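You operate a simulated robot arm through the tools that you are given. There is no shell and no other tool. Be economical: measure what you need, move in short steps, check, and stop when the job is done.

You are at the controls of a simulated robot arm. One attempt, no reset.

JOB
Put things in order on the measuring bench. At the end: the blue tin from the measuring bench stands where the green cup stood; the green cup from the measuring bench stands where the clear jar (marked "MUNG") stood; the brown clod from the measuring bench stands where the blue tin stood; the clear jar from the measuring bench is on the white carton (marked "BULB 1"); whatever was shut is shut again. Leave all else as you found it, and nothing knocked over. Set down upright: jar.

Only the result counts: the job must be done as asked and must still hold three seconds after the hand-in. Knocking over, shifting, dropping, spilling or breaking anything else fails it.

ROBOT AND FRAMES
A 7-joint arm with a two-finger parallel gripper, fixed in place. Base frame: the origin is at the foot of the arm, x ahead of it, y to its left, z up; the work surface is at about z = 800. Lengths are in mm, angles in rad, forces in N, time in s.
With the tool pointing down near the work surface it reaches from about 300 to 700 mm from the base axis. Its first joint turns from -1.152 to 1.152 rad. Payload 1.57 kg.
The TCP is the grasp point between the finger pads, 30 mm short of the fingertips. In the tool frame z runs along the fingers and y along their closing line. Largest opening 110 mm; finger width 24, thickness 12; the body of the gripper, 48 by 112 mm, starts 78 mm behind the TCP.
Orientation is that of the tool frame in the base frame, as [roll, pitch, yaw] about the fixed x, y, z axes, in that order (R = Rz(yaw) Ry(pitch) Rx(roll)). With the fingers straight down and closing along the base's y, the tool's x points along the base's -x, its y along +y and its z along -z.

CONTROLS
- The arm moves only by the tool nudge_tool. Its argument "increments" is a list of rows, each a list of 6 numbers: the shift along the base's x, y, z in mm, then the turn, a rotation vector about the base's x, y, z in rad. In form: [[tx, ty, tz, rx, ry, rz], ...]. A call has 1 to 10 rows; each row shifts and turns the commanded pose from where the row before left it. "grip" is the gripper command, from -1 (shut) to 1 (fully open), values between in proportion, set as the call begins (left out, the last holds). Each row takes 0.2 s and may step no farther than 50 mm and 0.15 rad from the row before; otherwise, or with a gripper value out of range, the whole call is refused. A pose out of reach is approached as far as the arm can. The call stops where the force on the tool passes 40 N (or 10 N more than at its start, if that is more) or the arm is blocked; 0.2 s more then pass. Each finger travels about 108 mm/s and halts on what it meets, pressing with about 27 N; the grip force reading is that of the motor and also rises with nothing between the fingers. The clock runs only during rows and for 0.2 s after the last one: add rows that do not move to give the fingers time. It gives the time, the measured TCP pose, the force on the tool (base axes), the opening and the grip force at its end, in the units of the frame above (readings bear some noise), with the torque about the TCP (base axes, N m) and any sound that the robot's microphone picked up.
- Cameras (640 x 400 px; columns grow to the right, rows downward): "scene" is fixed at [149.4, -390, 1398.5]; the picture's right is [0.85, -0.53, 0.00], its down [-0.32, -0.52, -0.79] and it looks along [0.42, 0.67, -0.62] (base axes); focal length 289 px, centre (320, 200). "wrist" rides on the gripper at [70, 16, -141] in the tool frame; the picture's right is [-0.23, 0.97, 0.00], its down [-0.86, -0.20, -0.48] and it looks along [-0.47, -0.11, 0.88] (tool axes); focal length 222 px, centre (320, 200).
- camera(camera): a new picture of that camera. No time passes.
- point_at(camera, pixels): for up to 12 pixels [column, row] of the newest picture of that camera ("zoom" is the newest enlarged one), the place [x, y, z] in the base frame of the surface seen there, good to about 2 mm, but the place of the scene camera against the robot may be out by one fixed shift of up to 12 mm in any direction. No time passes.
- zoom(camera, box): a new picture of the part [left, top, right, bottom] of that camera's present view, enlarged. No time passes.
- sign_off(): hands the job in; it is judged then, once.

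Go step by step. Measure first, check grasps and placings, and put right what went wrong. The budget is 80 turns and 38 pictures, counting those below and the enlarged ones. Unless the task says otherwise, let go and move clear before handing in, and close with one line.

The tools are called after "Request:" as name(argument=value, ...) on one line, values as JSON. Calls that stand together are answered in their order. nudge_tool: Moves the arm, as the interface text tells. Its arguments: {"type":"object","properties":{"increments":{"type":"array"},"grip":{"type":"number"}},"required":["increments"]} The other tools are called the same way: camera (camera) takes a picture; point_at (camera, pixels) gives the place of the surface under pixels of a picture; zoom (camera, box) takes an enlarged picture of a part of a camera's view; sign_off () hands the job in.

At the start:

```text
time_s: 0.0
tool_pos: [337.5, 15.1, 1196.4]
orientation: [-3.141, -0.001, -3.14]
ft_force: [-0.3, 0.0, -0.6]
wrist_torque: [0.02, 0.02, 0.02]
opening: 109.7
grasp_force: 0.1
```

scene: 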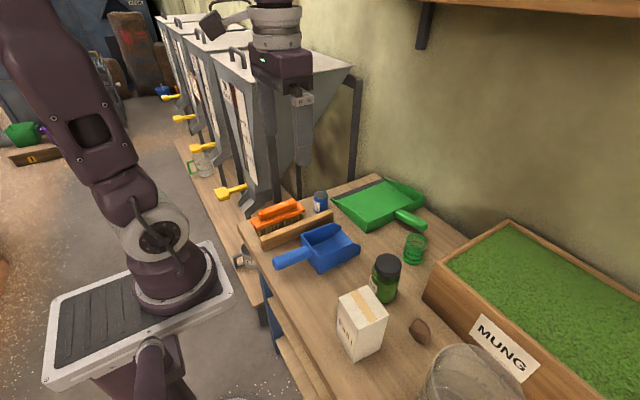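
wrist: 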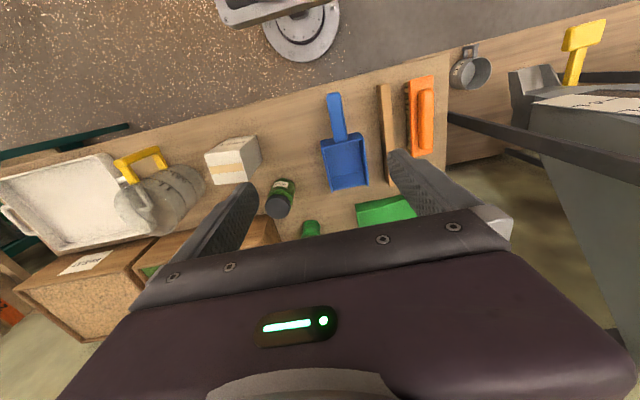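

The scene shows the bench with the blue tin (320,201), green cup (414,248), green-filled jar (385,280), clod (420,330) and white carton (361,325). I'll zoom in for detail.

Request:
zoom(camera="scene", box=[230, 170, 550, 400])

Request:
point_at(camera="scene", pixels=[[320, 194], [320, 210], [414, 240], [414, 262], [387, 262], [383, 300], [420, 326], [420, 340], [361, 305], [340, 296], [385, 318], [361, 360]])

```text
1.74 times, centred on (390, 285) of scene
```

zoom: 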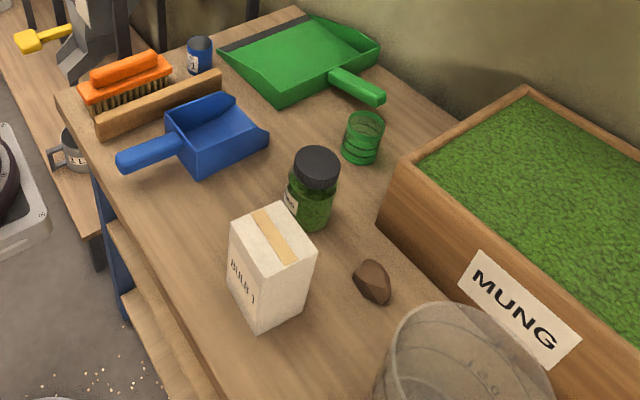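

```text
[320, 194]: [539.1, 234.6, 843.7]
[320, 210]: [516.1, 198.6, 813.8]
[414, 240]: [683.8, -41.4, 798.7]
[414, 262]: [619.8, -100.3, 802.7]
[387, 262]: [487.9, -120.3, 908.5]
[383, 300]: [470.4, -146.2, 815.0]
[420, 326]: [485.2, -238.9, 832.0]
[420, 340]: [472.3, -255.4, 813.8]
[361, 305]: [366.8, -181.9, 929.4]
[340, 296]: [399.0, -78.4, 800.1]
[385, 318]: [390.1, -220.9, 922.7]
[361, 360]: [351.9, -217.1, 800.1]
```

Chain order needs no buffer: jar→carton, cup→jar spot, tin→cup spot, clod→tin spot. I measure from the zoomed picture.

Request:
point_at(camera="zoom", pixels=[[317, 165], [296, 165], [338, 165], [317, 152], [317, 182], [366, 113], [366, 131], [346, 122], [385, 124], [360, 163], [372, 282], [355, 275]])

Request:
point_at(camera="zoom", pixels=[[232, 222], [285, 205], [314, 250], [262, 270], [200, 40], [188, 45], [212, 45], [200, 75], [388, 285], [372, 303], [370, 262], [215, 75]])

Request:
nudge_tool(increments=[[40, -40, -20, 0, 0, 0], [40, -40, -30, 0, 0, 0], [0, -30, -20, 0, 0, 0]], grip=1)

Request:
camera(camera="wrist")

```text
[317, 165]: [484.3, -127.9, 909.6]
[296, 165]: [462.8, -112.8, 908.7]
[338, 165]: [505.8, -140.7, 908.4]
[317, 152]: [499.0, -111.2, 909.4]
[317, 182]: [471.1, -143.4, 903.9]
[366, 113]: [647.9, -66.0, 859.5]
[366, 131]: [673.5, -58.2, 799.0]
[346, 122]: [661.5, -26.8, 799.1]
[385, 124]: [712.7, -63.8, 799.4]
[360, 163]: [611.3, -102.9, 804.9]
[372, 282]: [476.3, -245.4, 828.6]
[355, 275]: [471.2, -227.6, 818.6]
```

```text
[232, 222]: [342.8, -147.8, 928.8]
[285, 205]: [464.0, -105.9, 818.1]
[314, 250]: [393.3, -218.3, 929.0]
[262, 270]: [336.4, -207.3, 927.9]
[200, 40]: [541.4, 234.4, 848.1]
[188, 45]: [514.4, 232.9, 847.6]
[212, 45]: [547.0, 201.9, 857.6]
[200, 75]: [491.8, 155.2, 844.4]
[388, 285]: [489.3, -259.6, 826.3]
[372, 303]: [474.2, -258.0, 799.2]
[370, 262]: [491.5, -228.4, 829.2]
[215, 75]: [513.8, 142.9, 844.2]
```

```text
refused: row 1 steps farther than a row can; nothing moved
```

```text
34 pictures are left
```

wrist: 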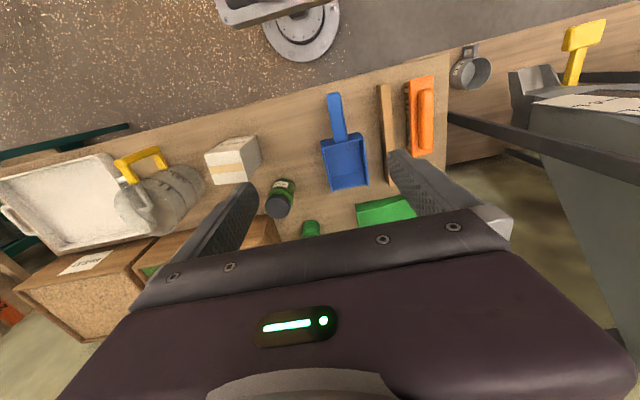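

Comparing the wrist view (accurate to the robot) with the scene: jar lid at (278,207), carton top around (233,150).

Request:
point_at(camera="wrist", pixels=[[278, 200], [278, 207], [268, 204], [290, 208], [310, 225], [224, 140], [212, 150], [240, 148], [206, 155], [247, 180], [234, 137], [345, 185]])

Request:
zoom(camera="wrist", box=[190, 110, 350, 240])

Request:
point_at(camera="scene", pixels=[[340, 296], [387, 262], [371, 320], [320, 193]])

```text
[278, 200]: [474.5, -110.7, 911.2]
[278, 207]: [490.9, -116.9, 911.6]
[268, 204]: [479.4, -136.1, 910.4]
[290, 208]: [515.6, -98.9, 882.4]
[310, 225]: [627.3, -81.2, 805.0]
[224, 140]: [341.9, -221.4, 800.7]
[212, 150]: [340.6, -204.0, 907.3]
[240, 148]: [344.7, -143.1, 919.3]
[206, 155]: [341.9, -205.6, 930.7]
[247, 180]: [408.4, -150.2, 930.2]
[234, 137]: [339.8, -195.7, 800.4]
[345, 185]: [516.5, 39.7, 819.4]
```

```text
3.08 times, centred on (270, 175) of wrist
```

zoom: 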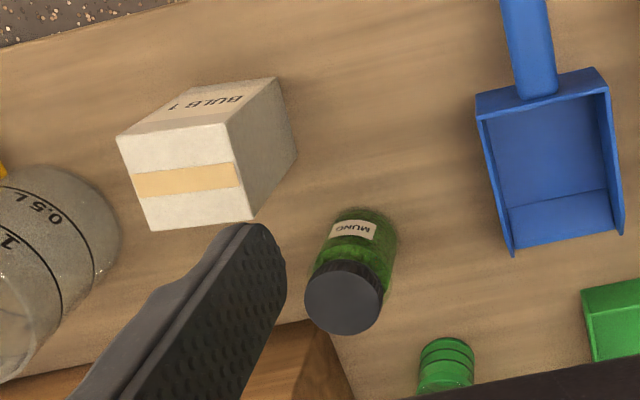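

```text
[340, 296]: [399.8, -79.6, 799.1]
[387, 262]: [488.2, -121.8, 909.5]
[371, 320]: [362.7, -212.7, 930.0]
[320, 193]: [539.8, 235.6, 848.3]
```

Request:
point_at(camera="zoom", pixels=[[122, 139], [226, 127], [252, 218], [153, 228], [344, 297], [307, 292], [380, 300], [344, 265], [342, 332], [350, 225], [420, 350], [472, 350]])

```text
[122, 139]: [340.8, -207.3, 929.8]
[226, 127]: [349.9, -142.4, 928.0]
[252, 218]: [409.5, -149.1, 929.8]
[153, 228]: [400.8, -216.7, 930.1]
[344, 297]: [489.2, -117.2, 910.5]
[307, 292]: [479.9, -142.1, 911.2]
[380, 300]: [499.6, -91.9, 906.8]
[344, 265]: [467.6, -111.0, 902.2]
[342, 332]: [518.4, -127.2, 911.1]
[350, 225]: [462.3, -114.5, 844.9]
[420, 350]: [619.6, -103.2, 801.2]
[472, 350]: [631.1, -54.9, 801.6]
```

Now checking the box and the bench furniture near the cup, tin and clod.

Request:
zoom(camera="scene", box=[340, 200, 500, 380])

Request:
zoom(camera="scene", box=[240, 170, 400, 270])

```text
2.22 times, centred on (420, 290) of scene
```

zoom: 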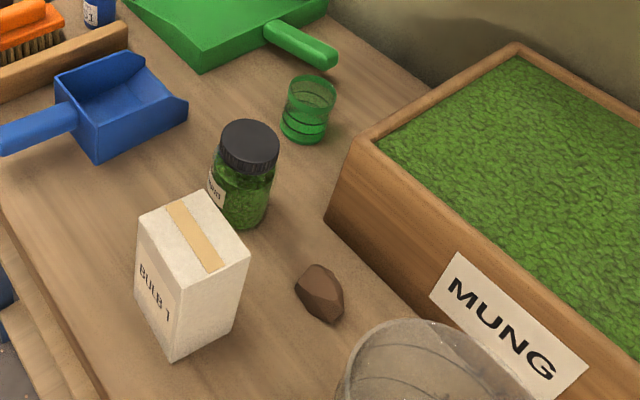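

```text
4.00 times, centred on (320, 220) of scene
```

zoom: 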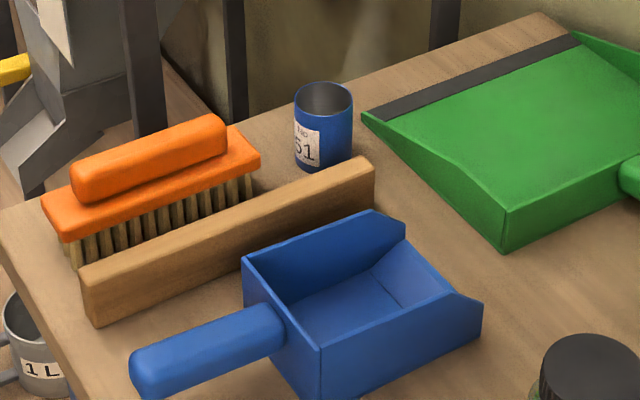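

Request:
point_at(camera="zoom", pixels=[[297, 97], [351, 97], [324, 84], [324, 115], [324, 140], [310, 170], [345, 163], [372, 163], [376, 180], [258, 155], [365, 113], [505, 245]])

Request:
point_at(camera="scene", pixels=[[429, 264], [422, 300], [438, 270], [500, 223], [404, 237], [425, 238], [414, 234], [450, 325], [426, 229], [398, 210], [404, 255], [421, 258]])

```text
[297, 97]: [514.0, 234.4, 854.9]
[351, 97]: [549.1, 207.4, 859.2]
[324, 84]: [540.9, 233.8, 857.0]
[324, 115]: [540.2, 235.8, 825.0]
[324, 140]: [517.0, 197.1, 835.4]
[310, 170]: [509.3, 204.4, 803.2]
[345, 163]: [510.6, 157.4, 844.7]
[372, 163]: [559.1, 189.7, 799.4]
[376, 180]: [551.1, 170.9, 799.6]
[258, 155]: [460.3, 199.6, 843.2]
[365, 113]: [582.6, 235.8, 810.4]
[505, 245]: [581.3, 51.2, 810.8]
```

```text
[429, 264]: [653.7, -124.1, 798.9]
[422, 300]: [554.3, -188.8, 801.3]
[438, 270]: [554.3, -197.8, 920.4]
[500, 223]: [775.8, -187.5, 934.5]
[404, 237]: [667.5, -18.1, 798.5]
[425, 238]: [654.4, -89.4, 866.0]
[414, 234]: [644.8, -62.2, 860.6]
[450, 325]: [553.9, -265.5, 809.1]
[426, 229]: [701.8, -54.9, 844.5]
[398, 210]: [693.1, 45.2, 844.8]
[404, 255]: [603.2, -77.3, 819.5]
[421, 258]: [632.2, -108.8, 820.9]
```

Estimates: jar axis about (489,-117), carton top centre (375,-179,930), tin about (538,228), cup about (627,-80), clod about (486,-236). I move above the jar and look.

Request:
nudge_tool(increments=[[30.3, -26.4, -25, 0, 0, 0], [30.3, -26.4, -25, 0, 0, 0], [30.3, -26.4, -25, 0, 0, 0], [30.3, -26.4, -25, 0, 0, 0], [30.3, -26.4, -25, 0, 0, 0], [0, 0, 0, 0, 0, 0]], grip=1)

Request:
camera(camera="wrist")

```text
time_s: 1.4
tool_pos: [490.7, -117.9, 1070.3]
orientation: [-3.141, 0.001, -3.14]
ft_force: [0.0, 0.0, 0.3]
wrist_torque: [-0.02, -0.01, -0.01]
opening: 110.4
grasp_force: 0.1
```

```text
30 pictures are left
```

wrist: 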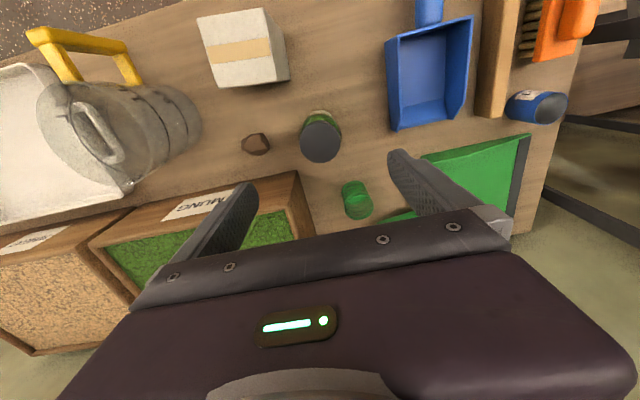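

Good view: lid (320,139), cup (357,200), clod (256,144), tin (540,107), pitcher (140,130). Measuring them all.

Request:
zoom(camera="wrist", box=[190, 0, 400, 230])

Request:
point_at(camera="wrist", pixels=[[320, 143], [301, 140], [340, 143], [320, 122], [320, 160], [357, 185], [345, 195], [370, 195], [256, 144], [243, 143], [270, 144], [200, 130]])

Request:
point_at(camera="wrist", pixels=[[552, 92], [552, 123], [540, 108], [566, 107], [510, 105], [525, 95], [492, 116], [495, 90], [545, 60], [530, 140], [570, 200], [185, 110]])

```text
1.74 times, centred on (295, 115) of wrist
```

zoom: 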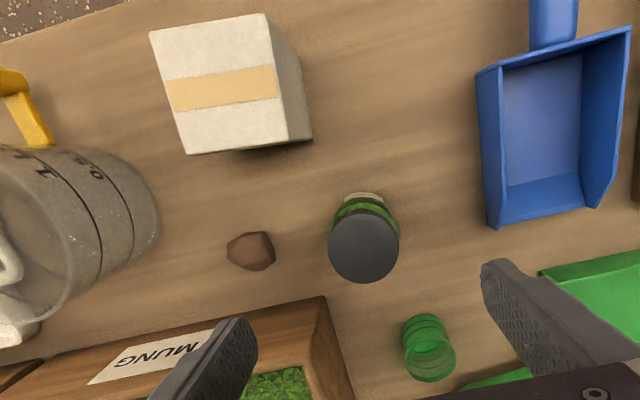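

```text
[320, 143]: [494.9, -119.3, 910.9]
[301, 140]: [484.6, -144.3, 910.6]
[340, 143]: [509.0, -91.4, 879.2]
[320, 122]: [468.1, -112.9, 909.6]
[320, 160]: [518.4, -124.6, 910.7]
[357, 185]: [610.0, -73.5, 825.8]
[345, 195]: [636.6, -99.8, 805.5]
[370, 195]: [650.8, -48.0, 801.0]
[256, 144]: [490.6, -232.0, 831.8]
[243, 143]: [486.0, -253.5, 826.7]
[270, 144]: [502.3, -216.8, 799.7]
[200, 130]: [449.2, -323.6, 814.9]
```

```text
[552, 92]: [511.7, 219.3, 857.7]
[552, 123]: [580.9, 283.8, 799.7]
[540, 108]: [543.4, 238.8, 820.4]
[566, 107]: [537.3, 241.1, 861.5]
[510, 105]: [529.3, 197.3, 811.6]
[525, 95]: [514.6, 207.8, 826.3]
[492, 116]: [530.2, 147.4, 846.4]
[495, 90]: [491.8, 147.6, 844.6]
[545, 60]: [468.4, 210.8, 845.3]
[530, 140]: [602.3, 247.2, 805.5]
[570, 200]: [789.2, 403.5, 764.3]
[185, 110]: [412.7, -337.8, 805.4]
```

Request:
point_at(camera="zoom", pixels=[[405, 358], [455, 358], [431, 381], [431, 340], [403, 325], [445, 325], [424, 318], [230, 250], [274, 252], [250, 234], [255, 270], [155, 215]])

Request:
nudge_tool(increments=[[2, 0, -45, 0, 0, 0], [0, 0, -45, 0, 0, 0], [0, 0, -45, 0, 0, 0], [0, 0, -45, 0, 0, 0], [0, 0, -20, 0, 0, 0], [0, 0, 0, 0, 0, 0]], grip=1)

```text
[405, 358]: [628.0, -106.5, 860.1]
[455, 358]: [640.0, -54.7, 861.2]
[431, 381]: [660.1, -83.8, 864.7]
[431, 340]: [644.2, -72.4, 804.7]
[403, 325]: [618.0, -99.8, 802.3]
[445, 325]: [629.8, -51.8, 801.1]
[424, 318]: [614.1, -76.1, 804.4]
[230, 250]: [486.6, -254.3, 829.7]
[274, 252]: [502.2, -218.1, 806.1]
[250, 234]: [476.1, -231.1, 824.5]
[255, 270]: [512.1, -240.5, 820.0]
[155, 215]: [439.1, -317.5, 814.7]
```

```text
time_s: 2.8
tool_pos: [490.6, -115.5, 869.3]
orientation: [-3.141, -0.001, 3.141]
ft_force: [-1.0, -0.3, 0.3]
wrist_torque: [0.0, 0.01, 0.0]
opening: 109.9
grasp_force: 0.0
```

At the jar with the fingers either side of it (opening 110 for a 53 mm jar); closing gently.

Request:
nudge_tool(increments=[[2, -1, 0, 0, 0, 0], [0, 0, 0, 0, 0, 0], [0, 0, 0, 0, 0, 0], [0, 0, 0, 0, 0, 0]], grip=-1)

Request:
nudge_tool(increments=[[0, 0, 5, 0, 0, 0], [0, 0, 30, 0, 0, 0], [0, 0, 45, 0, 0, 0], [0, 0, 45, 0, 0, 0], [0, 0, 45, 0, 0, 0], [0, 0, 0, 0, 0, 0]])

Request:
camera(camera="scene")

```text
time_s: 3.8
tool_pos: [491.5, -116.7, 870.5]
orientation: [3.14, 0.0, -3.14]
ft_force: [-0.1, 0.6, 0.5]
wrist_torque: [-0.01, 0.03, 0.01]
opening: 65.5
grasp_force: 26.9
```

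```text
time_s: 5.2
tool_pos: [493.0, -118.8, 1041.8]
orientation: [3.141, 0.003, 3.141]
ft_force: [0.2, 0.5, -3.9]
wrist_torque: [0.03, 0.03, -0.01]
opening: 65.8
grasp_force: 26.8
```

```text
28 pictures are left
```

scene: 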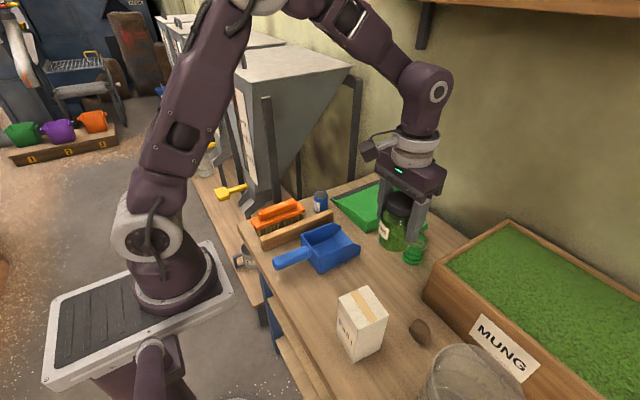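

Jar is held (65.7 mm wide, weight ~4 N). Moving it over the carton's centre (375,-179).

Request:
nudge_tool(increments=[[-39.3, -20.2, 0, 0, 0, 0], [-39.3, -20.2, 0, 0, 0, 0], [-39.3, -20.2, 0, 0, 0, 0], [0, 0, 0, 0, 0, 0], [0, 0, 0, 0, 0, 0]])

Request:
camera(camera="wrist")

Request:
zoom(camera="scene", box=[280, 180, 480, 380])

```text
time_s: 6.4
tool_pos: [376.8, -179.5, 1041.7]
orientation: [-3.141, 0.001, 3.141]
ft_force: [0.3, -0.2, -3.7]
wrist_torque: [-0.02, 0.01, 0.01]
opening: 65.6
grasp_force: 27.1
```

```text
27 pictures are left
```

wrist: 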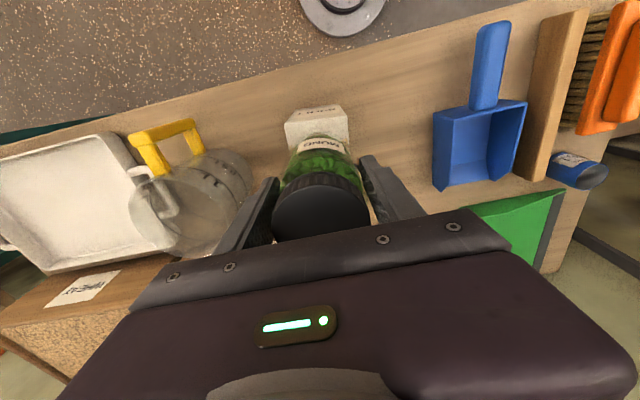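

```text
2.00 times, centred on (380, 280) of scene
```

zoom: 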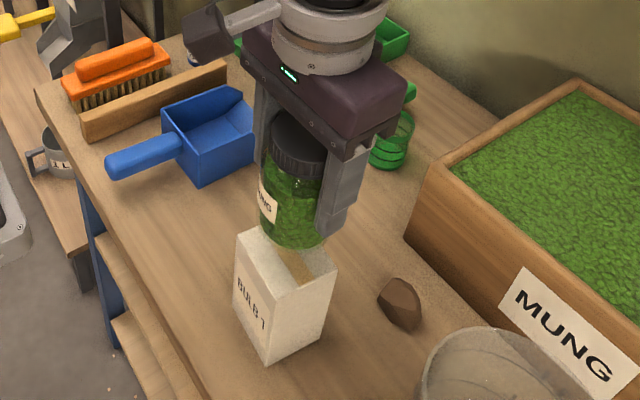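

Aligned over the carton; lowering, with small last steps to feel contact.

Request:
nudge_tool(increments=[[-1, 0, -20, 0, 0, 0], [0, 0, -14, 0, 0, 0], [0, 0, -3, 0, 0, 0], [0, 0, -1, 0, 0, 0], [0, 0, -1, 0, 0, 0], [0, 0, 0, 0, 0, 0]])

```text
time_s: 7.8
tool_pos: [373.6, -178.6, 1002.2]
orientation: [-3.141, 0.0, 3.14]
ft_force: [0.5, 0.1, -2.4]
wrist_torque: [0.0, 0.03, -0.01]
opening: 65.5
grasp_force: 26.4
```

Request:
nudge_tool(increments=[[0, 0, -1, 0, 0, 0], [0, 0, 0, 0, 0, 0]])

```text
time_s: 8.4
tool_pos: [374.6, -179.1, 1001.4]
orientation: [-3.14, 0.0, 3.142]
ft_force: [0.2, -0.2, -3.3]
wrist_torque: [0.0, 0.01, -0.01]
opening: 65.4
grasp_force: 27.0
```

No contact yet (force still about the jar's weight); continuing.

Request:
nudge_tool(increments=[[0, 0, -1, 0, 0, 0], [0, 0, 0, 0, 0, 0]])

Request:
nudge_tool(increments=[[0, 0, -1, 0, 0, 0], [0, 0, 0, 0, 0, 0]])

```text
time_s: 9.0
tool_pos: [374.1, -178.0, 1000.3]
orientation: [-3.141, 0.0, 3.141]
ft_force: [0.3, 0.3, -3.7]
wrist_torque: [0.0, 0.04, 0.0]
opening: 65.4
grasp_force: 27.1
```

```text
time_s: 9.6
tool_pos: [373.1, -178.3, 999.5]
orientation: [-3.14, -0.001, 3.141]
ft_force: [-1.6, 1.6, 13.3]
wrist_torque: [0.26, 0.1, -0.03]
opening: 65.4
grasp_force: 27.4
```

Contact (force turned to +13 N). Releasing and rising.

Request:
nudge_tool(increments=[[0, 0, 0.3, 0, 0, 0], [0, 0, 0, 0, 0, 0], [0, 0, 0, 0, 0, 0]], grip=0.6)

Request:
nudge_tool(increments=[[0, 0, 20, 0, 0, 0], [0, 0, 45, 0, 0, 0], [0, 0, 45, 0, 0, 0], [0, 0, 20, 0, 0, 0], [0, 0, 0, 0, 0, 0]])

Request:
zoom(camera="scene", box=[280, 180, 480, 380])

```text
time_s: 10.4
tool_pos: [373.7, -178.1, 999.2]
orientation: [3.141, 0.0, -3.141]
ft_force: [-0.6, -1.1, -0.2]
wrist_torque: [0.03, 0.0, 0.01]
opening: 88.0
grasp_force: 0.2
```

```text
time_s: 11.6
tool_pos: [373.1, -178.1, 1131.1]
orientation: [3.141, 0.001, -3.141]
ft_force: [-0.7, 0.5, 0.2]
wrist_torque: [0.01, 0.01, 0.0]
opening: 88.1
grasp_force: 0.1
```

```text
2.00 times, centred on (380, 280) of scene
```

zoom: 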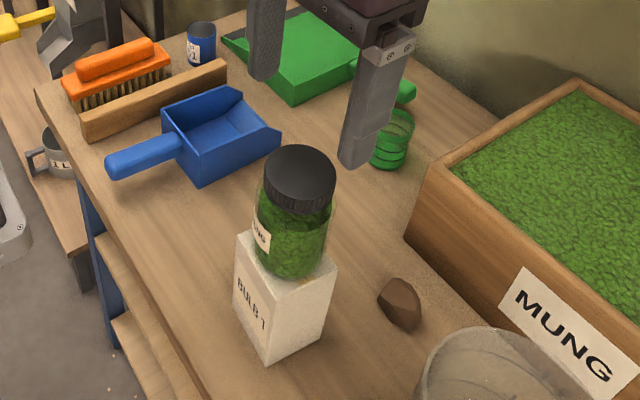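

Jar stands upright on the carton. Next, travel high to above the cup (634,-80).

Request:
nudge_tool(increments=[[43.4, 16.4, 0, 0, 0, 0], [43.4, 16.4, 0, 0, 0, 0], [43.4, 16.4, 0, 0, 0, 0], [43.4, 16.4, 0, 0, 0, 0], [43.4, 16.4, 0, 0, 0, 0], [43.4, 16.4, 0, 0, 0, 0], [0, 0, -45, 0, 0, 0], [0, 0, -45, 0, 0, 0], [0, 0, -45, 0, 0, 0], [0, 0, 0, 0, 0, 0]], grip=0.8)

Request:
camera(camera="wrist")

```text
time_s: 13.8
tool_pos: [636.4, -81.4, 992.7]
orientation: [3.14, -0.001, 3.141]
ft_force: [0.2, -0.3, 1.2]
wrist_torque: [0.01, 0.02, 0.01]
opening: 99.0
grasp_force: 0.0
```

```text
24 pictures are left
```

wrist: 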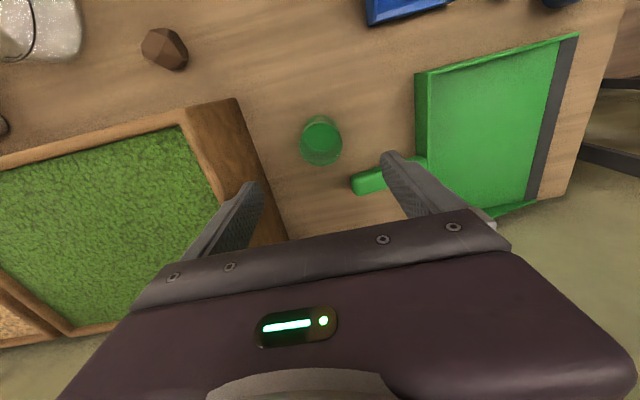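

Request:
zoom(camera="wrist", box=[260, 90, 440, 210])

Request:
point_at(camera="wrist", pixels=[[320, 122], [320, 165], [299, 145], [342, 145], [321, 140], [355, 185], [370, 172], [410, 160], [420, 120], [420, 155], [165, 50], [320, 118]])

```text
3.33 times, centred on (350, 150) of wrist
```

zoom: 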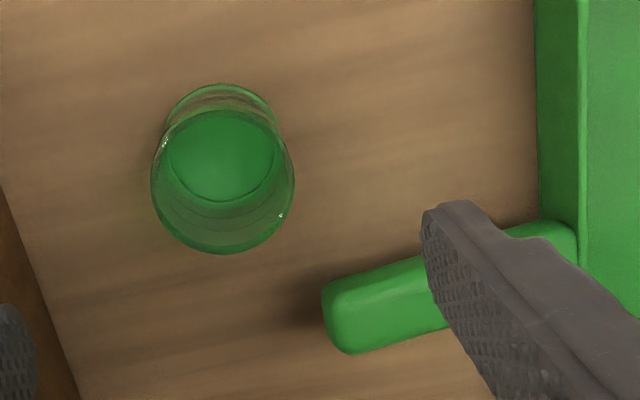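

```text
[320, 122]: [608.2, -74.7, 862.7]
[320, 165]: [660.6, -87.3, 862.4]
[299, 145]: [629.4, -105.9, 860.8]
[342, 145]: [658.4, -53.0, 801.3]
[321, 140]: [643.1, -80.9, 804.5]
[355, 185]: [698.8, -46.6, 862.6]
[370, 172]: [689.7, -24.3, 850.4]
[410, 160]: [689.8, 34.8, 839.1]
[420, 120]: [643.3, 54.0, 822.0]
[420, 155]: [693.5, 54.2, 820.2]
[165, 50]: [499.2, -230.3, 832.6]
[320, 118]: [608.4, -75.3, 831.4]
```

Cup centre (634.4,-81), rim z 862; the handle begins at x≥688, clear of the gripper. Descending to z≈840.

Request:
nudge_tool(increments=[[0, 0, -45, 0, 0, 0], [0, 0, -45, 0, 0, 0], [0, 0, -40, 0, 0, 0], [0, 0, -22, 0, 0, 0], [0, 0, 0, 0, 0, 0]])

Request:
nudge_tool(increments=[[0, 0, 0, 0, 0, 0], [0, 0, 0, 0, 0, 0], [0, 0, 0, 0, 0, 0], [0, 0, 0, 0, 0, 0]], grip=-1)

```text
time_s: 15.0
tool_pos: [633.4, -79.1, 841.8]
orientation: [-3.141, 0.0, 3.141]
ft_force: [0.2, -0.2, 0.7]
wrist_torque: [0.0, -0.01, -0.01]
opening: 98.9
grasp_force: 0.0
```

```text
time_s: 16.0
tool_pos: [631.6, -79.6, 842.0]
orientation: [-3.14, 0.0, 3.139]
ft_force: [-0.3, -0.2, 0.8]
wrist_torque: [0.03, 0.01, -0.01]
opening: 50.7
grasp_force: 26.9
```

Cup held (50.7 mm). Lift and move to the jar's old spot (493,-118).

Request:
nudge_tool(increments=[[0, 0, 20, 0, 0, 0], [0, 0, 40, 0, 0, 0], [-35.4, -9.5, 0, 0, 0, 0], [-35.4, -9.5, 0, 0, 0, 0], [-35.4, -9.5, 0, 0, 0, 0], [-35.3, -9.5, 0, 0, 0, 0], [0, 0, -30, 0, 0, 0], [0, 0, -22, 0, 0, 0], [0, 0, -4, 0, 0, 0], [0, 0, 0, 0, 0, 0]])

Request:
nudge_tool(increments=[[0, 0, -2, 0, 0, 0], [0, 0, 0, 0, 0, 0]])

Request:
zoom(camera="scene", box=[300, 180, 500, 380])

```text
time_s: 18.2
tool_pos: [492.9, -117.9, 846.5]
orientation: [-3.141, 0.0, 3.14]
ft_force: [-0.6, -0.6, 0.1]
wrist_torque: [0.01, 0.04, 0.01]
opening: 51.0
grasp_force: 27.3
```

```text
time_s: 18.8
tool_pos: [493.0, -118.9, 845.0]
orientation: [-3.141, 0.0, 3.14]
ft_force: [-0.5, 0.0, -0.2]
wrist_torque: [0.02, 0.0, 0.0]
opening: 50.6
grasp_force: 27.4
```

```text
2.00 times, centred on (400, 280) of scene
```

zoom: 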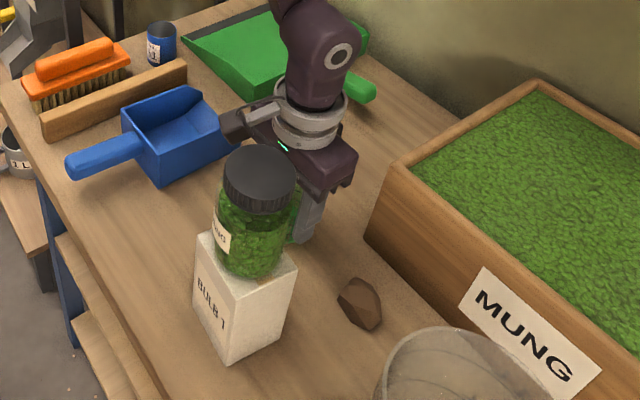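

Request:
nudge_tool(increments=[[0, 0, -1.5, 0, 0, 0], [0, 0, 0, 0, 0, 0]])

Request:
nudge_tool(increments=[[0, 0, -1, 0, 0, 0], [0, 0, 0, 0, 0, 0]])

```text
time_s: 19.4
tool_pos: [492.6, -117.0, 842.8]
orientation: [-3.141, 0.003, -3.141]
ft_force: [0.2, -0.7, 2.0]
wrist_torque: [-0.04, -0.02, -0.03]
opening: 50.5
grasp_force: 27.1
```

```text
time_s: 20.0
tool_pos: [493.9, -118.7, 842.8]
orientation: [-3.141, 0.001, 3.141]
ft_force: [0.3, 0.1, 2.7]
wrist_torque: [0.04, -0.04, -0.07]
opening: 50.4
grasp_force: 27.0
```

Light contact at the same height it was picked (842). Release, rise.

Request:
nudge_tool(increments=[[0, 0, 0, 0, 0, 0], [0, 0, 0, 0, 0, 0], [0, 0, 0, 0, 0, 0]], grip=0.5)

Request:
nudge_tool(increments=[[0, 0, 20, 0, 0, 0], [0, 0, 45, 0, 0, 0], [0, 0, 45, 0, 0, 0], [0, 0, 45, 0, 0, 0], [0, 0, 45, 0, 0, 0], [0, 0, 45, 0, 0, 0], [0, 0, 0, 0, 0, 0]])

Request:
camera(camera="wrist")

```text
time_s: 20.8
tool_pos: [493.8, -117.8, 841.6]
orientation: [3.142, 0.001, -3.142]
ft_force: [-0.1, -0.1, 0.0]
wrist_torque: [-0.01, -0.02, -0.01]
opening: 82.6
grasp_force: 0.1
```

```text
time_s: 22.4
tool_pos: [494.4, -118.2, 1088.6]
orientation: [-3.141, -0.002, -3.141]
ft_force: [0.1, 0.5, -1.0]
wrist_torque: [0.01, 0.01, -0.01]
opening: 82.5
grasp_force: 0.1
```

```text
21 pictures are left
```

wrist: 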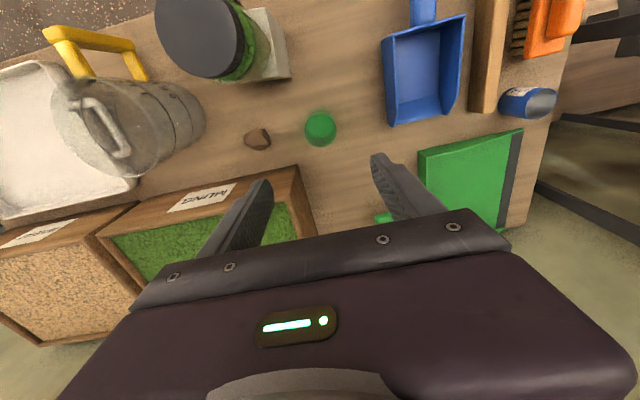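

Cup stands at the jar's spot. Before going to the tin, check the hopper structure near it.

Request:
camera(camera="scene")

Request:
point_at(camera="scene", pixels=[[352, 80], [352, 120], [352, 165], [300, 140], [300, 180], [260, 200], [268, 110], [340, 65], [250, 75], [275, 180], [320, 100], [400, 280]])

```text
20 pictures are left
```

scene: 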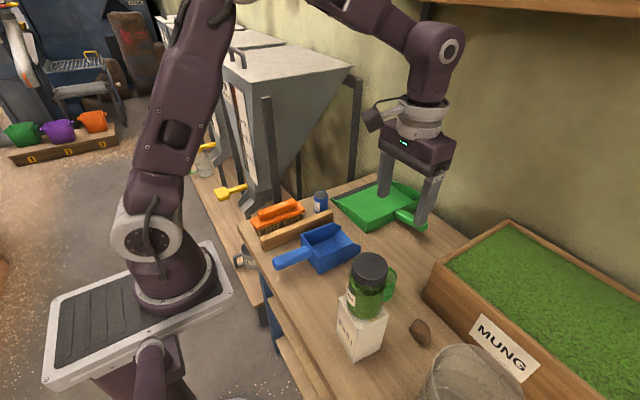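

```text
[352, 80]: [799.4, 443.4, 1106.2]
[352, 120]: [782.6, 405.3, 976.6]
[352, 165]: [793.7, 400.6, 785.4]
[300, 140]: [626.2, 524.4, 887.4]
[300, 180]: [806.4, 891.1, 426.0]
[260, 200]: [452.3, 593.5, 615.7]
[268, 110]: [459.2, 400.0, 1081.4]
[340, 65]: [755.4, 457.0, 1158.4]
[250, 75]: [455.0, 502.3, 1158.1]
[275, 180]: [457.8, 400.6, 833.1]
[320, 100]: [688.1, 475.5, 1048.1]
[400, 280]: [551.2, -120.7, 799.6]
```

Hopper starts at y≈400, clear of the tin at y≈228. Moving above the tin.

Request:
nudge_tool(increments=[[5.6, 43.2, 0, 0, 0, 0], [5.6, 43.2, 0, 0, 0, 0], [5.6, 43.2, 0, 0, 0, 0], [5.6, 43.2, 0, 0, 0, 0], [5.6, 43.2, -10, 0, 0, 0], [5.6, 43.2, -15, 0, 0, 0], [5.6, 43.2, -15, 0, 0, 0], [5.6, 43.2, -15, 0, 0, 0], [0, 0, 0, 0, 0, 0]], grip=0.3)

Request:
zoom(camera="wrist", box=[180, 60, 480, 240])

```text
time_s: 24.4
tool_pos: [539.3, 227.1, 1030.8]
orientation: [-3.141, -0.001, 3.141]
ft_force: [-0.7, 0.1, -0.5]
wrist_torque: [0.03, -0.02, -0.01]
opening: 71.5
grasp_force: 0.1
```

```text
2.13 times, centred on (330, 150) of wrist
```

zoom: 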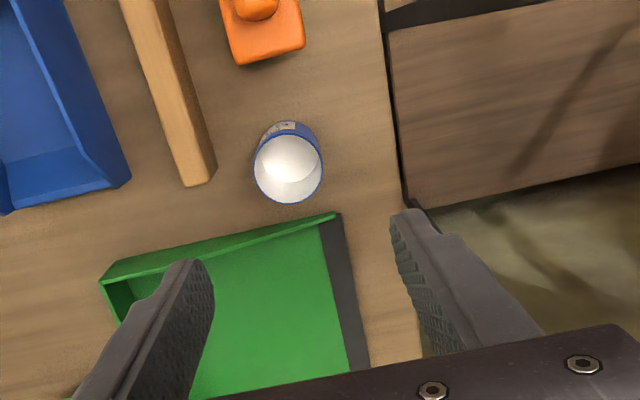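

Request:
point_at(camera="zoom", pixels=[[254, 172], [322, 166], [288, 136], [290, 203], [289, 160], [190, 187], [213, 175], [305, 45], [337, 215], [265, 60], [288, 124], [390, 180]])

```text
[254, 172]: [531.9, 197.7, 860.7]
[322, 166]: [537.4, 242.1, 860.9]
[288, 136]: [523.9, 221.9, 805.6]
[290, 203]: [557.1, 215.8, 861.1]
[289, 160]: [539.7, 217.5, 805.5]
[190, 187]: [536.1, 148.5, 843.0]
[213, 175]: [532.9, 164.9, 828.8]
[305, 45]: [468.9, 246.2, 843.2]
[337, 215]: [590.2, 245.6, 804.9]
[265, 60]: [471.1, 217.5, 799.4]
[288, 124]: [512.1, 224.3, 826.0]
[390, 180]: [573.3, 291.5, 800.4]
```

Tin centre (534.7,220), rim z 861; bar's edge at y≈165. I'll narrow to ~62 mm and descend.

Request:
nudge_tool(increments=[[-3.5, -7.4, -30, 0, 0, 0], [0, 0, -45, 0, 0, 0], [0, 0, -45, 0, 0, 0], [0, 0, -35, 0, 0, 0], [0, 0, -20, 0, 0, 0], [0, 0, -15, 0, 0, 0], [0, 0, 0, 0, 0, 0]], grip=0.14)

Request:
nudge_tool(increments=[[0, 0, 0, 0, 0, 0], [0, 0, 0, 0, 0, 0], [0, 0, 0, 0, 0, 0]], grip=-1)

```text
time_s: 26.0
tool_pos: [536.1, 220.4, 842.3]
orientation: [3.142, 0.001, 3.141]
ft_force: [-0.1, 1.8, 0.2]
wrist_torque: [0.01, 0.01, 0.0]
opening: 62.8
grasp_force: 0.1
```

```text
time_s: 26.8
tool_pos: [535.3, 220.1, 843.2]
orientation: [3.141, 0.0, -3.141]
ft_force: [0.4, -0.7, -0.3]
wrist_torque: [0.04, -0.02, 0.0]
opening: 43.1
grasp_force: 27.0
```

Tin held. Lift, then carry over to the cup's old spot (634.4,-80.5).

Request:
nudge_tool(increments=[[0, 0, 25, 0, 0, 0], [0, 0, 42, 0, 0, 0], [0, 0, 43, 0, 0, 0], [14.24, -42.93, 0, 0, 0, 0], [14.24, -42.93, 0, 0, 0, 0], [14.24, -42.93, 0, 0, 0, 0], [14.24, -42.93, 0, 0, 0, 0], [14.24, -42.93, 0, 0, 0, 0], [14.24, -42.93, 0, 0, 0, 0], [14.24, -42.93, 0, 0, 0, 0]])

Request:
nudge_tool(increments=[[0, 0, -40, 0, 0, 0], [0, 0, -40, 0, 0, 0], [0, 0, -22, 0, 0, 0], [0, 0, -4, 0, 0, 0], [0, 0, 0, 0, 0, 0]])

```text
time_s: 29.0
tool_pos: [632.3, -78.4, 953.3]
orientation: [-3.141, 0.001, -3.141]
ft_force: [-0.2, 0.3, -0.2]
wrist_torque: [0.03, 0.0, 0.04]
opening: 41.9
grasp_force: 27.1
```

```text
time_s: 30.2
tool_pos: [632.6, -80.8, 846.3]
orientation: [3.141, 0.0, -3.141]
ft_force: [0.5, -0.2, 0.4]
wrist_torque: [0.0, 0.02, 0.03]
opening: 41.8
grasp_force: 26.6
```

Request:
nudge_tool(increments=[[1, 0, -2, 0, 0, 0], [0, 0, 0, 0, 0, 0]])

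Request:
nudge_tool(increments=[[0, 0, -1, 0, 0, 0], [0, 0, 0, 0, 0, 0]])

Request:
zoom(camera="scene", box=[340, 170, 480, 300])

```text
time_s: 30.8
tool_pos: [634.6, -79.5, 843.8]
orientation: [-3.14, -0.002, -3.141]
ft_force: [1.0, 0.5, 0.2]
wrist_torque: [-0.02, 0.0, -0.02]
opening: 41.9
grasp_force: 27.0
```

```text
time_s: 31.4
tool_pos: [634.7, -80.2, 843.3]
orientation: [-3.141, 0.0, 3.141]
ft_force: [-0.5, -0.2, 3.5]
wrist_torque: [0.02, 0.05, -0.01]
opening: 41.8
grasp_force: 26.8
```

```text
3.08 times, centred on (410, 235) of scene
```

zoom: 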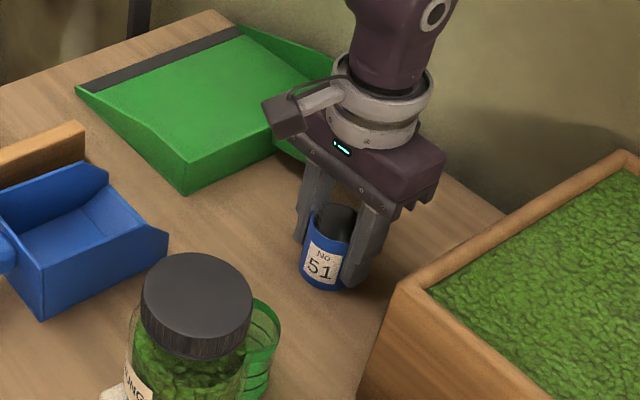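

Contact (3.5 N) and the tin is upright. Release and rise.

Request:
nudge_tool(increments=[[0, 0, 0, 0, 0, 0], [0, 0, 0, 0, 0, 0], [0, 0, 0, 0, 0, 0]], grip=0.4)

Request:
nudge_tool(increments=[[0, 0, 20, 0, 0, 0], [0, 0, 45, 0, 0, 0], [0, 0, 45, 0, 0, 0], [0, 0, 45, 0, 0, 0], [0, 0, 45, 0, 0, 0], [0, 0, 0, 0, 0, 0]])

Request:
camera(camera="wrist")

```text
time_s: 32.2
tool_pos: [633.8, -81.0, 842.5]
orientation: [3.141, 0.0, 3.141]
ft_force: [-0.2, -0.1, 0.1]
wrist_torque: [0.0, 0.0, 0.0]
opening: 76.8
grasp_force: 0.1
```

```text
time_s: 33.6
tool_pos: [633.5, -82.6, 1043.0]
orientation: [-3.14, 0.0, 3.141]
ft_force: [-0.4, -0.3, 0.3]
wrist_torque: [0.0, 0.0, -0.01]
opening: 77.1
grasp_force: 0.0
```

```text
17 pictures are left
```

wrist: 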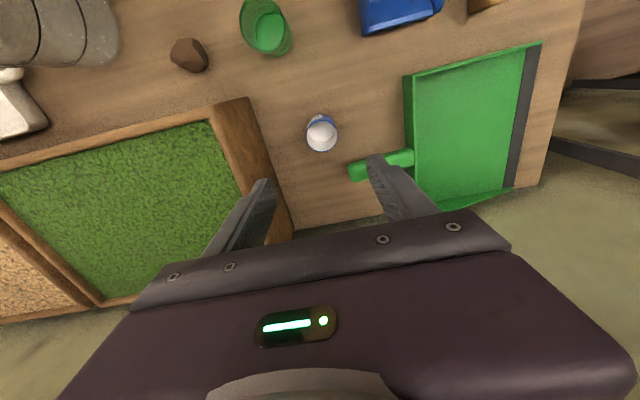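

Tin stands at the cup's spot. Next the clod near (492,-236): the wrist camera would pass close to the jar, so I'll turn the tool +0.4 rad while moving over.

Request:
nudge_tool(increments=[[-28.2, -31, 0, 0, 0, 0.08], [-28.2, -31, 0, 0, 0, 0.08], [-28.2, -31, 0, 0, 0, 0.08], [-28.2, -31, 0, 0, 0, 0.08], [-28.2, -31, 0, 0, 0, 0.08], [0, 0, 0, 0, 0, 0]], grip=0.3)

Request:
zoom(camera="wrist", box=[100, 20, 420, 240])

```text
time_s: 35.0
tool_pos: [493.4, -236.3, 1043.3]
orientation: [-3.141, 0.0, -2.741]
ft_force: [-0.2, 0.1, 0.1]
wrist_torque: [0.01, -0.02, 0.03]
opening: 71.4
grasp_force: 0.0
```

```text
1.82 times, centred on (260, 130) of wrist
```

zoom: 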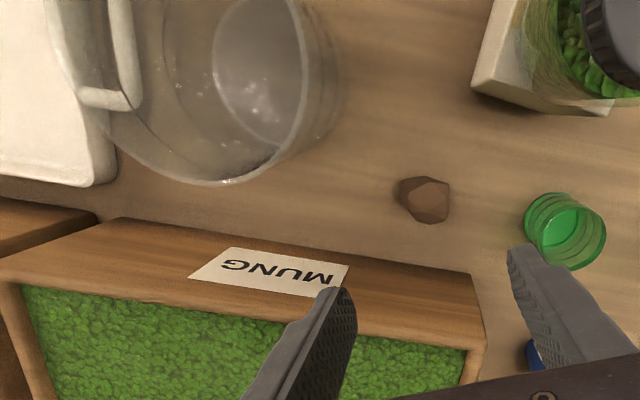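

Request:
point_at(camera="zoom", pixels=[[425, 195], [401, 195], [449, 200], [428, 178], [427, 222], [440, 185], [405, 210], [310, 110], [305, 60], [290, 140], [420, 275], [400, 295]])

Request:
zoom(camera="wrist", box=[270, 90, 360, 150])

```text
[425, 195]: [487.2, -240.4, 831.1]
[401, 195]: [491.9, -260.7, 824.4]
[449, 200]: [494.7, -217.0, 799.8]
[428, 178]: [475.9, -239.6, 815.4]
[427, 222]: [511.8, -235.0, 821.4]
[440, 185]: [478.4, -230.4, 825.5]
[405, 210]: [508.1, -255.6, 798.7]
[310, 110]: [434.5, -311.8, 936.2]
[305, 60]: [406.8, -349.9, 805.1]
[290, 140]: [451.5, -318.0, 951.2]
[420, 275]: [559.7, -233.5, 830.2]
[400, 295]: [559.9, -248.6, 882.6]
```

```text
6.67 times, centred on (315, 120) of wrist
```

zoom: 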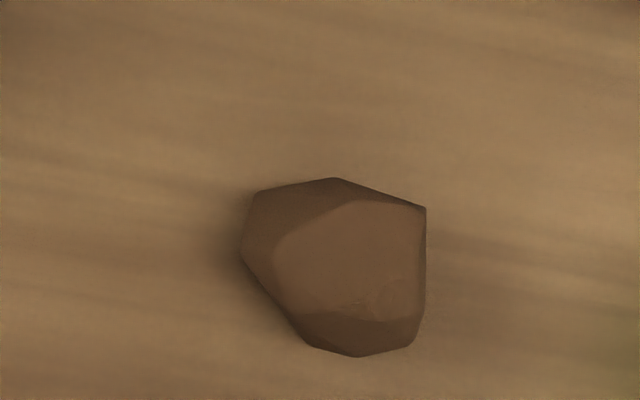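

Request:
point_at(camera="zoom", pixels=[[335, 250], [246, 250], [425, 250], [335, 185], [355, 350], [265, 195], [424, 212], [410, 345], [305, 340]])

```text
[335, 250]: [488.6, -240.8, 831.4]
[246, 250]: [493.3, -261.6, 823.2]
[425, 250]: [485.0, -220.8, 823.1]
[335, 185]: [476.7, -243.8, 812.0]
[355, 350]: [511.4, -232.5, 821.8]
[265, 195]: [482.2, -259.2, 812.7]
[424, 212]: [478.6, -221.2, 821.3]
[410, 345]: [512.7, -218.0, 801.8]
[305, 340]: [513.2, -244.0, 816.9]
```

Clod centre (490,-241), ~42 mm across; turning back 0.2 rad to match its faces, then descending to z≈836.

Request:
nudge_tool(increments=[[-2.5, -5, 0, 0, 0, -0.1], [0, 0, -20, 0, 0, -0.1], [0, 0, -45, 0, 0, 0], [0, 0, -30, 0, 0, 0], [0, 0, 0, 0, 0, 0]])

Request:
zoom(camera="scene", box=[320, 180, 500, 380])

```text
time_s: 36.2
tool_pos: [489.7, -240.6, 945.7]
orientation: [-3.142, 0.001, -2.943]
ft_force: [-0.2, -0.6, 0.2]
wrist_torque: [0.02, 0.02, 0.0]
opening: 71.8
grasp_force: 0.1
```

```text
2.00 times, centred on (410, 280) of scene
```

zoom: 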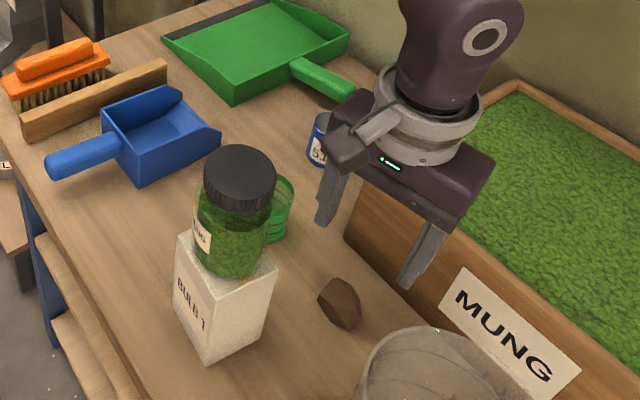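

Clear all round; descending in stages.

Request:
nudge_tool(increments=[[0, 0, -40, 0, 0, 0], [0, 0, -40, 0, 0, 0], [0, 0, 0, 0, 0, 0]])

Request:
camera(camera="scene")

Request:
zoom(camera="wrist", box=[200, 90, 440, 240])

```text
time_s: 37.0
tool_pos: [489.6, -239.3, 868.6]
orientation: [3.14, 0.0, -2.943]
ft_force: [0.2, -0.6, -0.9]
wrist_torque: [-0.03, 0.0, -0.02]
opening: 71.9
grasp_force: 0.0
```

```text
13 pictures are left
```

scene: 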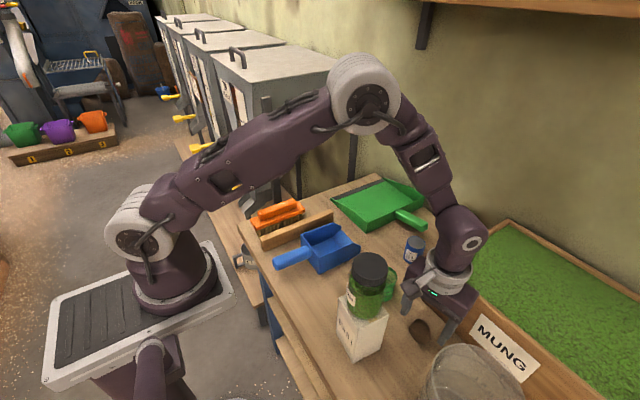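

```text
2.67 times, centred on (320, 165) of wrist
```

zoom: 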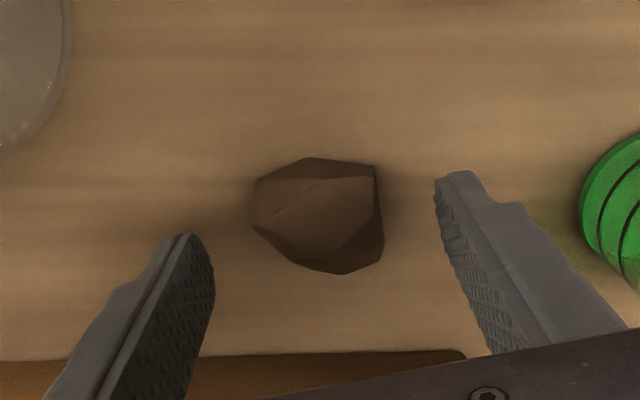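

Clod is centred between the fingers; down to z≈836 and close.

Request:
nudge_tool(increments=[[0, 0, -20, 0, 0, 0], [0, 0, -11, 0, 0, 0], [0, 0, 0, 0, 0, 0]])

Request:
nudge_tool(increments=[[0, 0, 0, 0, 0, 0], [0, 0, 0, 0, 0, 0], [0, 0, 0, 0, 0, 0]], grip=-1)

Request:
zoom(camera="wrist", box=[200, 90, 440, 240])

```text
time_s: 37.8
tool_pos: [490.3, -240.3, 838.0]
orientation: [-3.141, 0.001, -2.944]
ft_force: [-0.2, -0.1, -0.1]
wrist_torque: [0.01, 0.01, 0.03]
opening: 71.5
grasp_force: 0.0
```

```text
time_s: 38.6
tool_pos: [490.4, -239.8, 837.0]
orientation: [3.142, 0.0, -2.944]
ft_force: [0.9, 0.0, 3.0]
wrist_torque: [0.08, 0.01, -0.03]
opening: 44.0
grasp_force: 27.0
```

```text
2.67 times, centred on (320, 165) of wrist
```

zoom: 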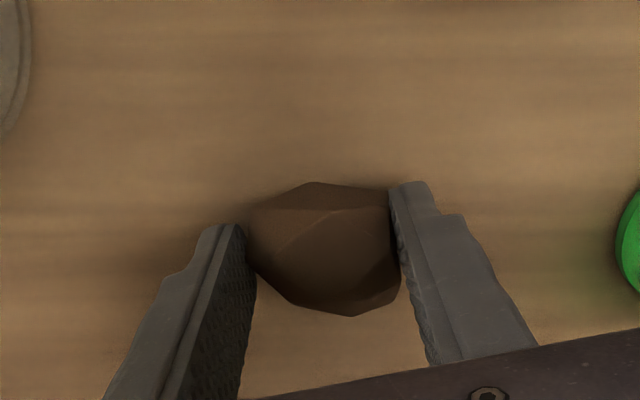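

Grip is on the clod (44 mm). Lift high, check hold.

Request:
nudge_tool(increments=[[0, 0, 10, 0, 0, 0], [0, 0, 30, 0, 0, 0], [0, 0, 45, 0, 0, 0], [0, 0, 45, 0, 0, 0], [0, 0, 40, 0, 0, 0], [0, 0, 0, 0, 0, 0]])

Request:
zoom(camera="wrist", box=[200, 90, 440, 240])

```text
time_s: 40.0
tool_pos: [490.5, -239.9, 1008.6]
orientation: [-3.14, 0.001, -2.942]
ft_force: [-0.5, -0.4, -0.4]
wrist_torque: [0.0, 0.0, -0.05]
opening: 44.3
grasp_force: 26.5
```

```text
2.67 times, centred on (320, 165) of wrist
```

zoom: 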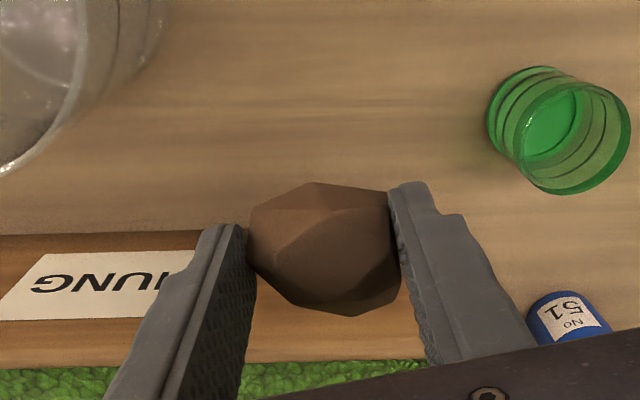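

Clod is firmly held, undisturbed. Carry to the tin's old spot (535,220).

Request:
nudge_tool(increments=[[4.1, 46, 0, 0, 0, -0.02], [4.1, 46, 0, 0, 0, -0.02], [4.1, 46, 0, 0, 0, -0.02], [4.1, 46, 0, 0, 0, -0.02], [4.1, 46, 0, 0, 0, -0.02], [4.1, 46, 0, 0, 0, -0.02], [4.1, 46, 0, 0, 0, -0.02], [4.1, 46, 0, 0, 0, -0.02], [4.1, 46, 0, 0, 0, -0.02], [4.1, 46, 0, 0, 0, -0.02]])

Request:
nudge_tool(increments=[[0, 0, -45, 0, 0, 0], [0, 0, -45, 0, 0, 0], [0, 0, -40, 0, 0, 0], [0, 0, 0, 0, 0, 0]])

Request:
camera(camera="wrist")

```text
time_s: 42.2
tool_pos: [531.7, 221.2, 1008.4]
orientation: [3.141, -0.001, 3.14]
ft_force: [0.3, -0.1, -0.9]
wrist_torque: [-0.01, 0.0, 0.01]
opening: 43.6
grasp_force: 26.6
```

```text
time_s: 43.2
tool_pos: [530.8, 221.8, 876.2]
orientation: [3.141, 0.0, -3.141]
ft_force: [-0.4, -1.2, -0.2]
wrist_torque: [-0.01, 0.0, -0.03]
opening: 43.7
grasp_force: 27.1
```

```text
9 pictures are left
```

wrist: 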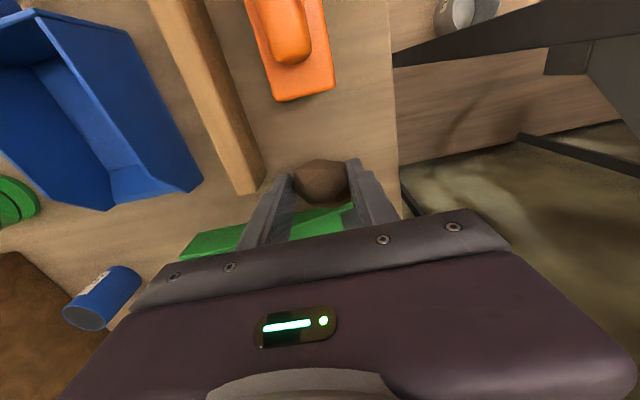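

Path is clear; lowering to the pick height (837).

Request:
nudge_tool(increments=[[1, -0.5, -20, 0, 0, 0], [0, 0, -13, 0, 0, 0], [0, 0, -3, 0, 0, 0], [0, 0, -2, 0, 0, 0], [0, 0, 0, 0, 0, 0]])

Request:
nudge_tool(increments=[[0, 0, -1, 0, 0, 0], [0, 0, 0, 0, 0, 0]])

```text
time_s: 44.4
tool_pos: [533.0, 220.3, 839.3]
orientation: [3.141, -0.001, 3.141]
ft_force: [0.5, 0.3, -0.7]
wrist_torque: [0.0, 0.03, -0.02]
opening: 43.6
grasp_force: 27.5
```

```text
time_s: 45.0
tool_pos: [533.0, 220.0, 838.0]
orientation: [3.141, 0.0, 3.139]
ft_force: [-0.2, -0.2, 0.0]
wrist_torque: [-0.02, 0.0, -0.01]
opening: 43.2
grasp_force: 27.1
```

Request:
nudge_tool(increments=[[0, 0, -1, 0, 0, 0], [0, 0, 0, 0, 0, 0]])

```text
time_s: 45.6
tool_pos: [533.0, 220.6, 838.0]
orientation: [3.141, 0.001, 3.141]
ft_force: [-3.8, -1.8, 16.5]
wrist_torque: [0.22, 0.07, 0.07]
opening: 43.5
grasp_force: 27.0
```

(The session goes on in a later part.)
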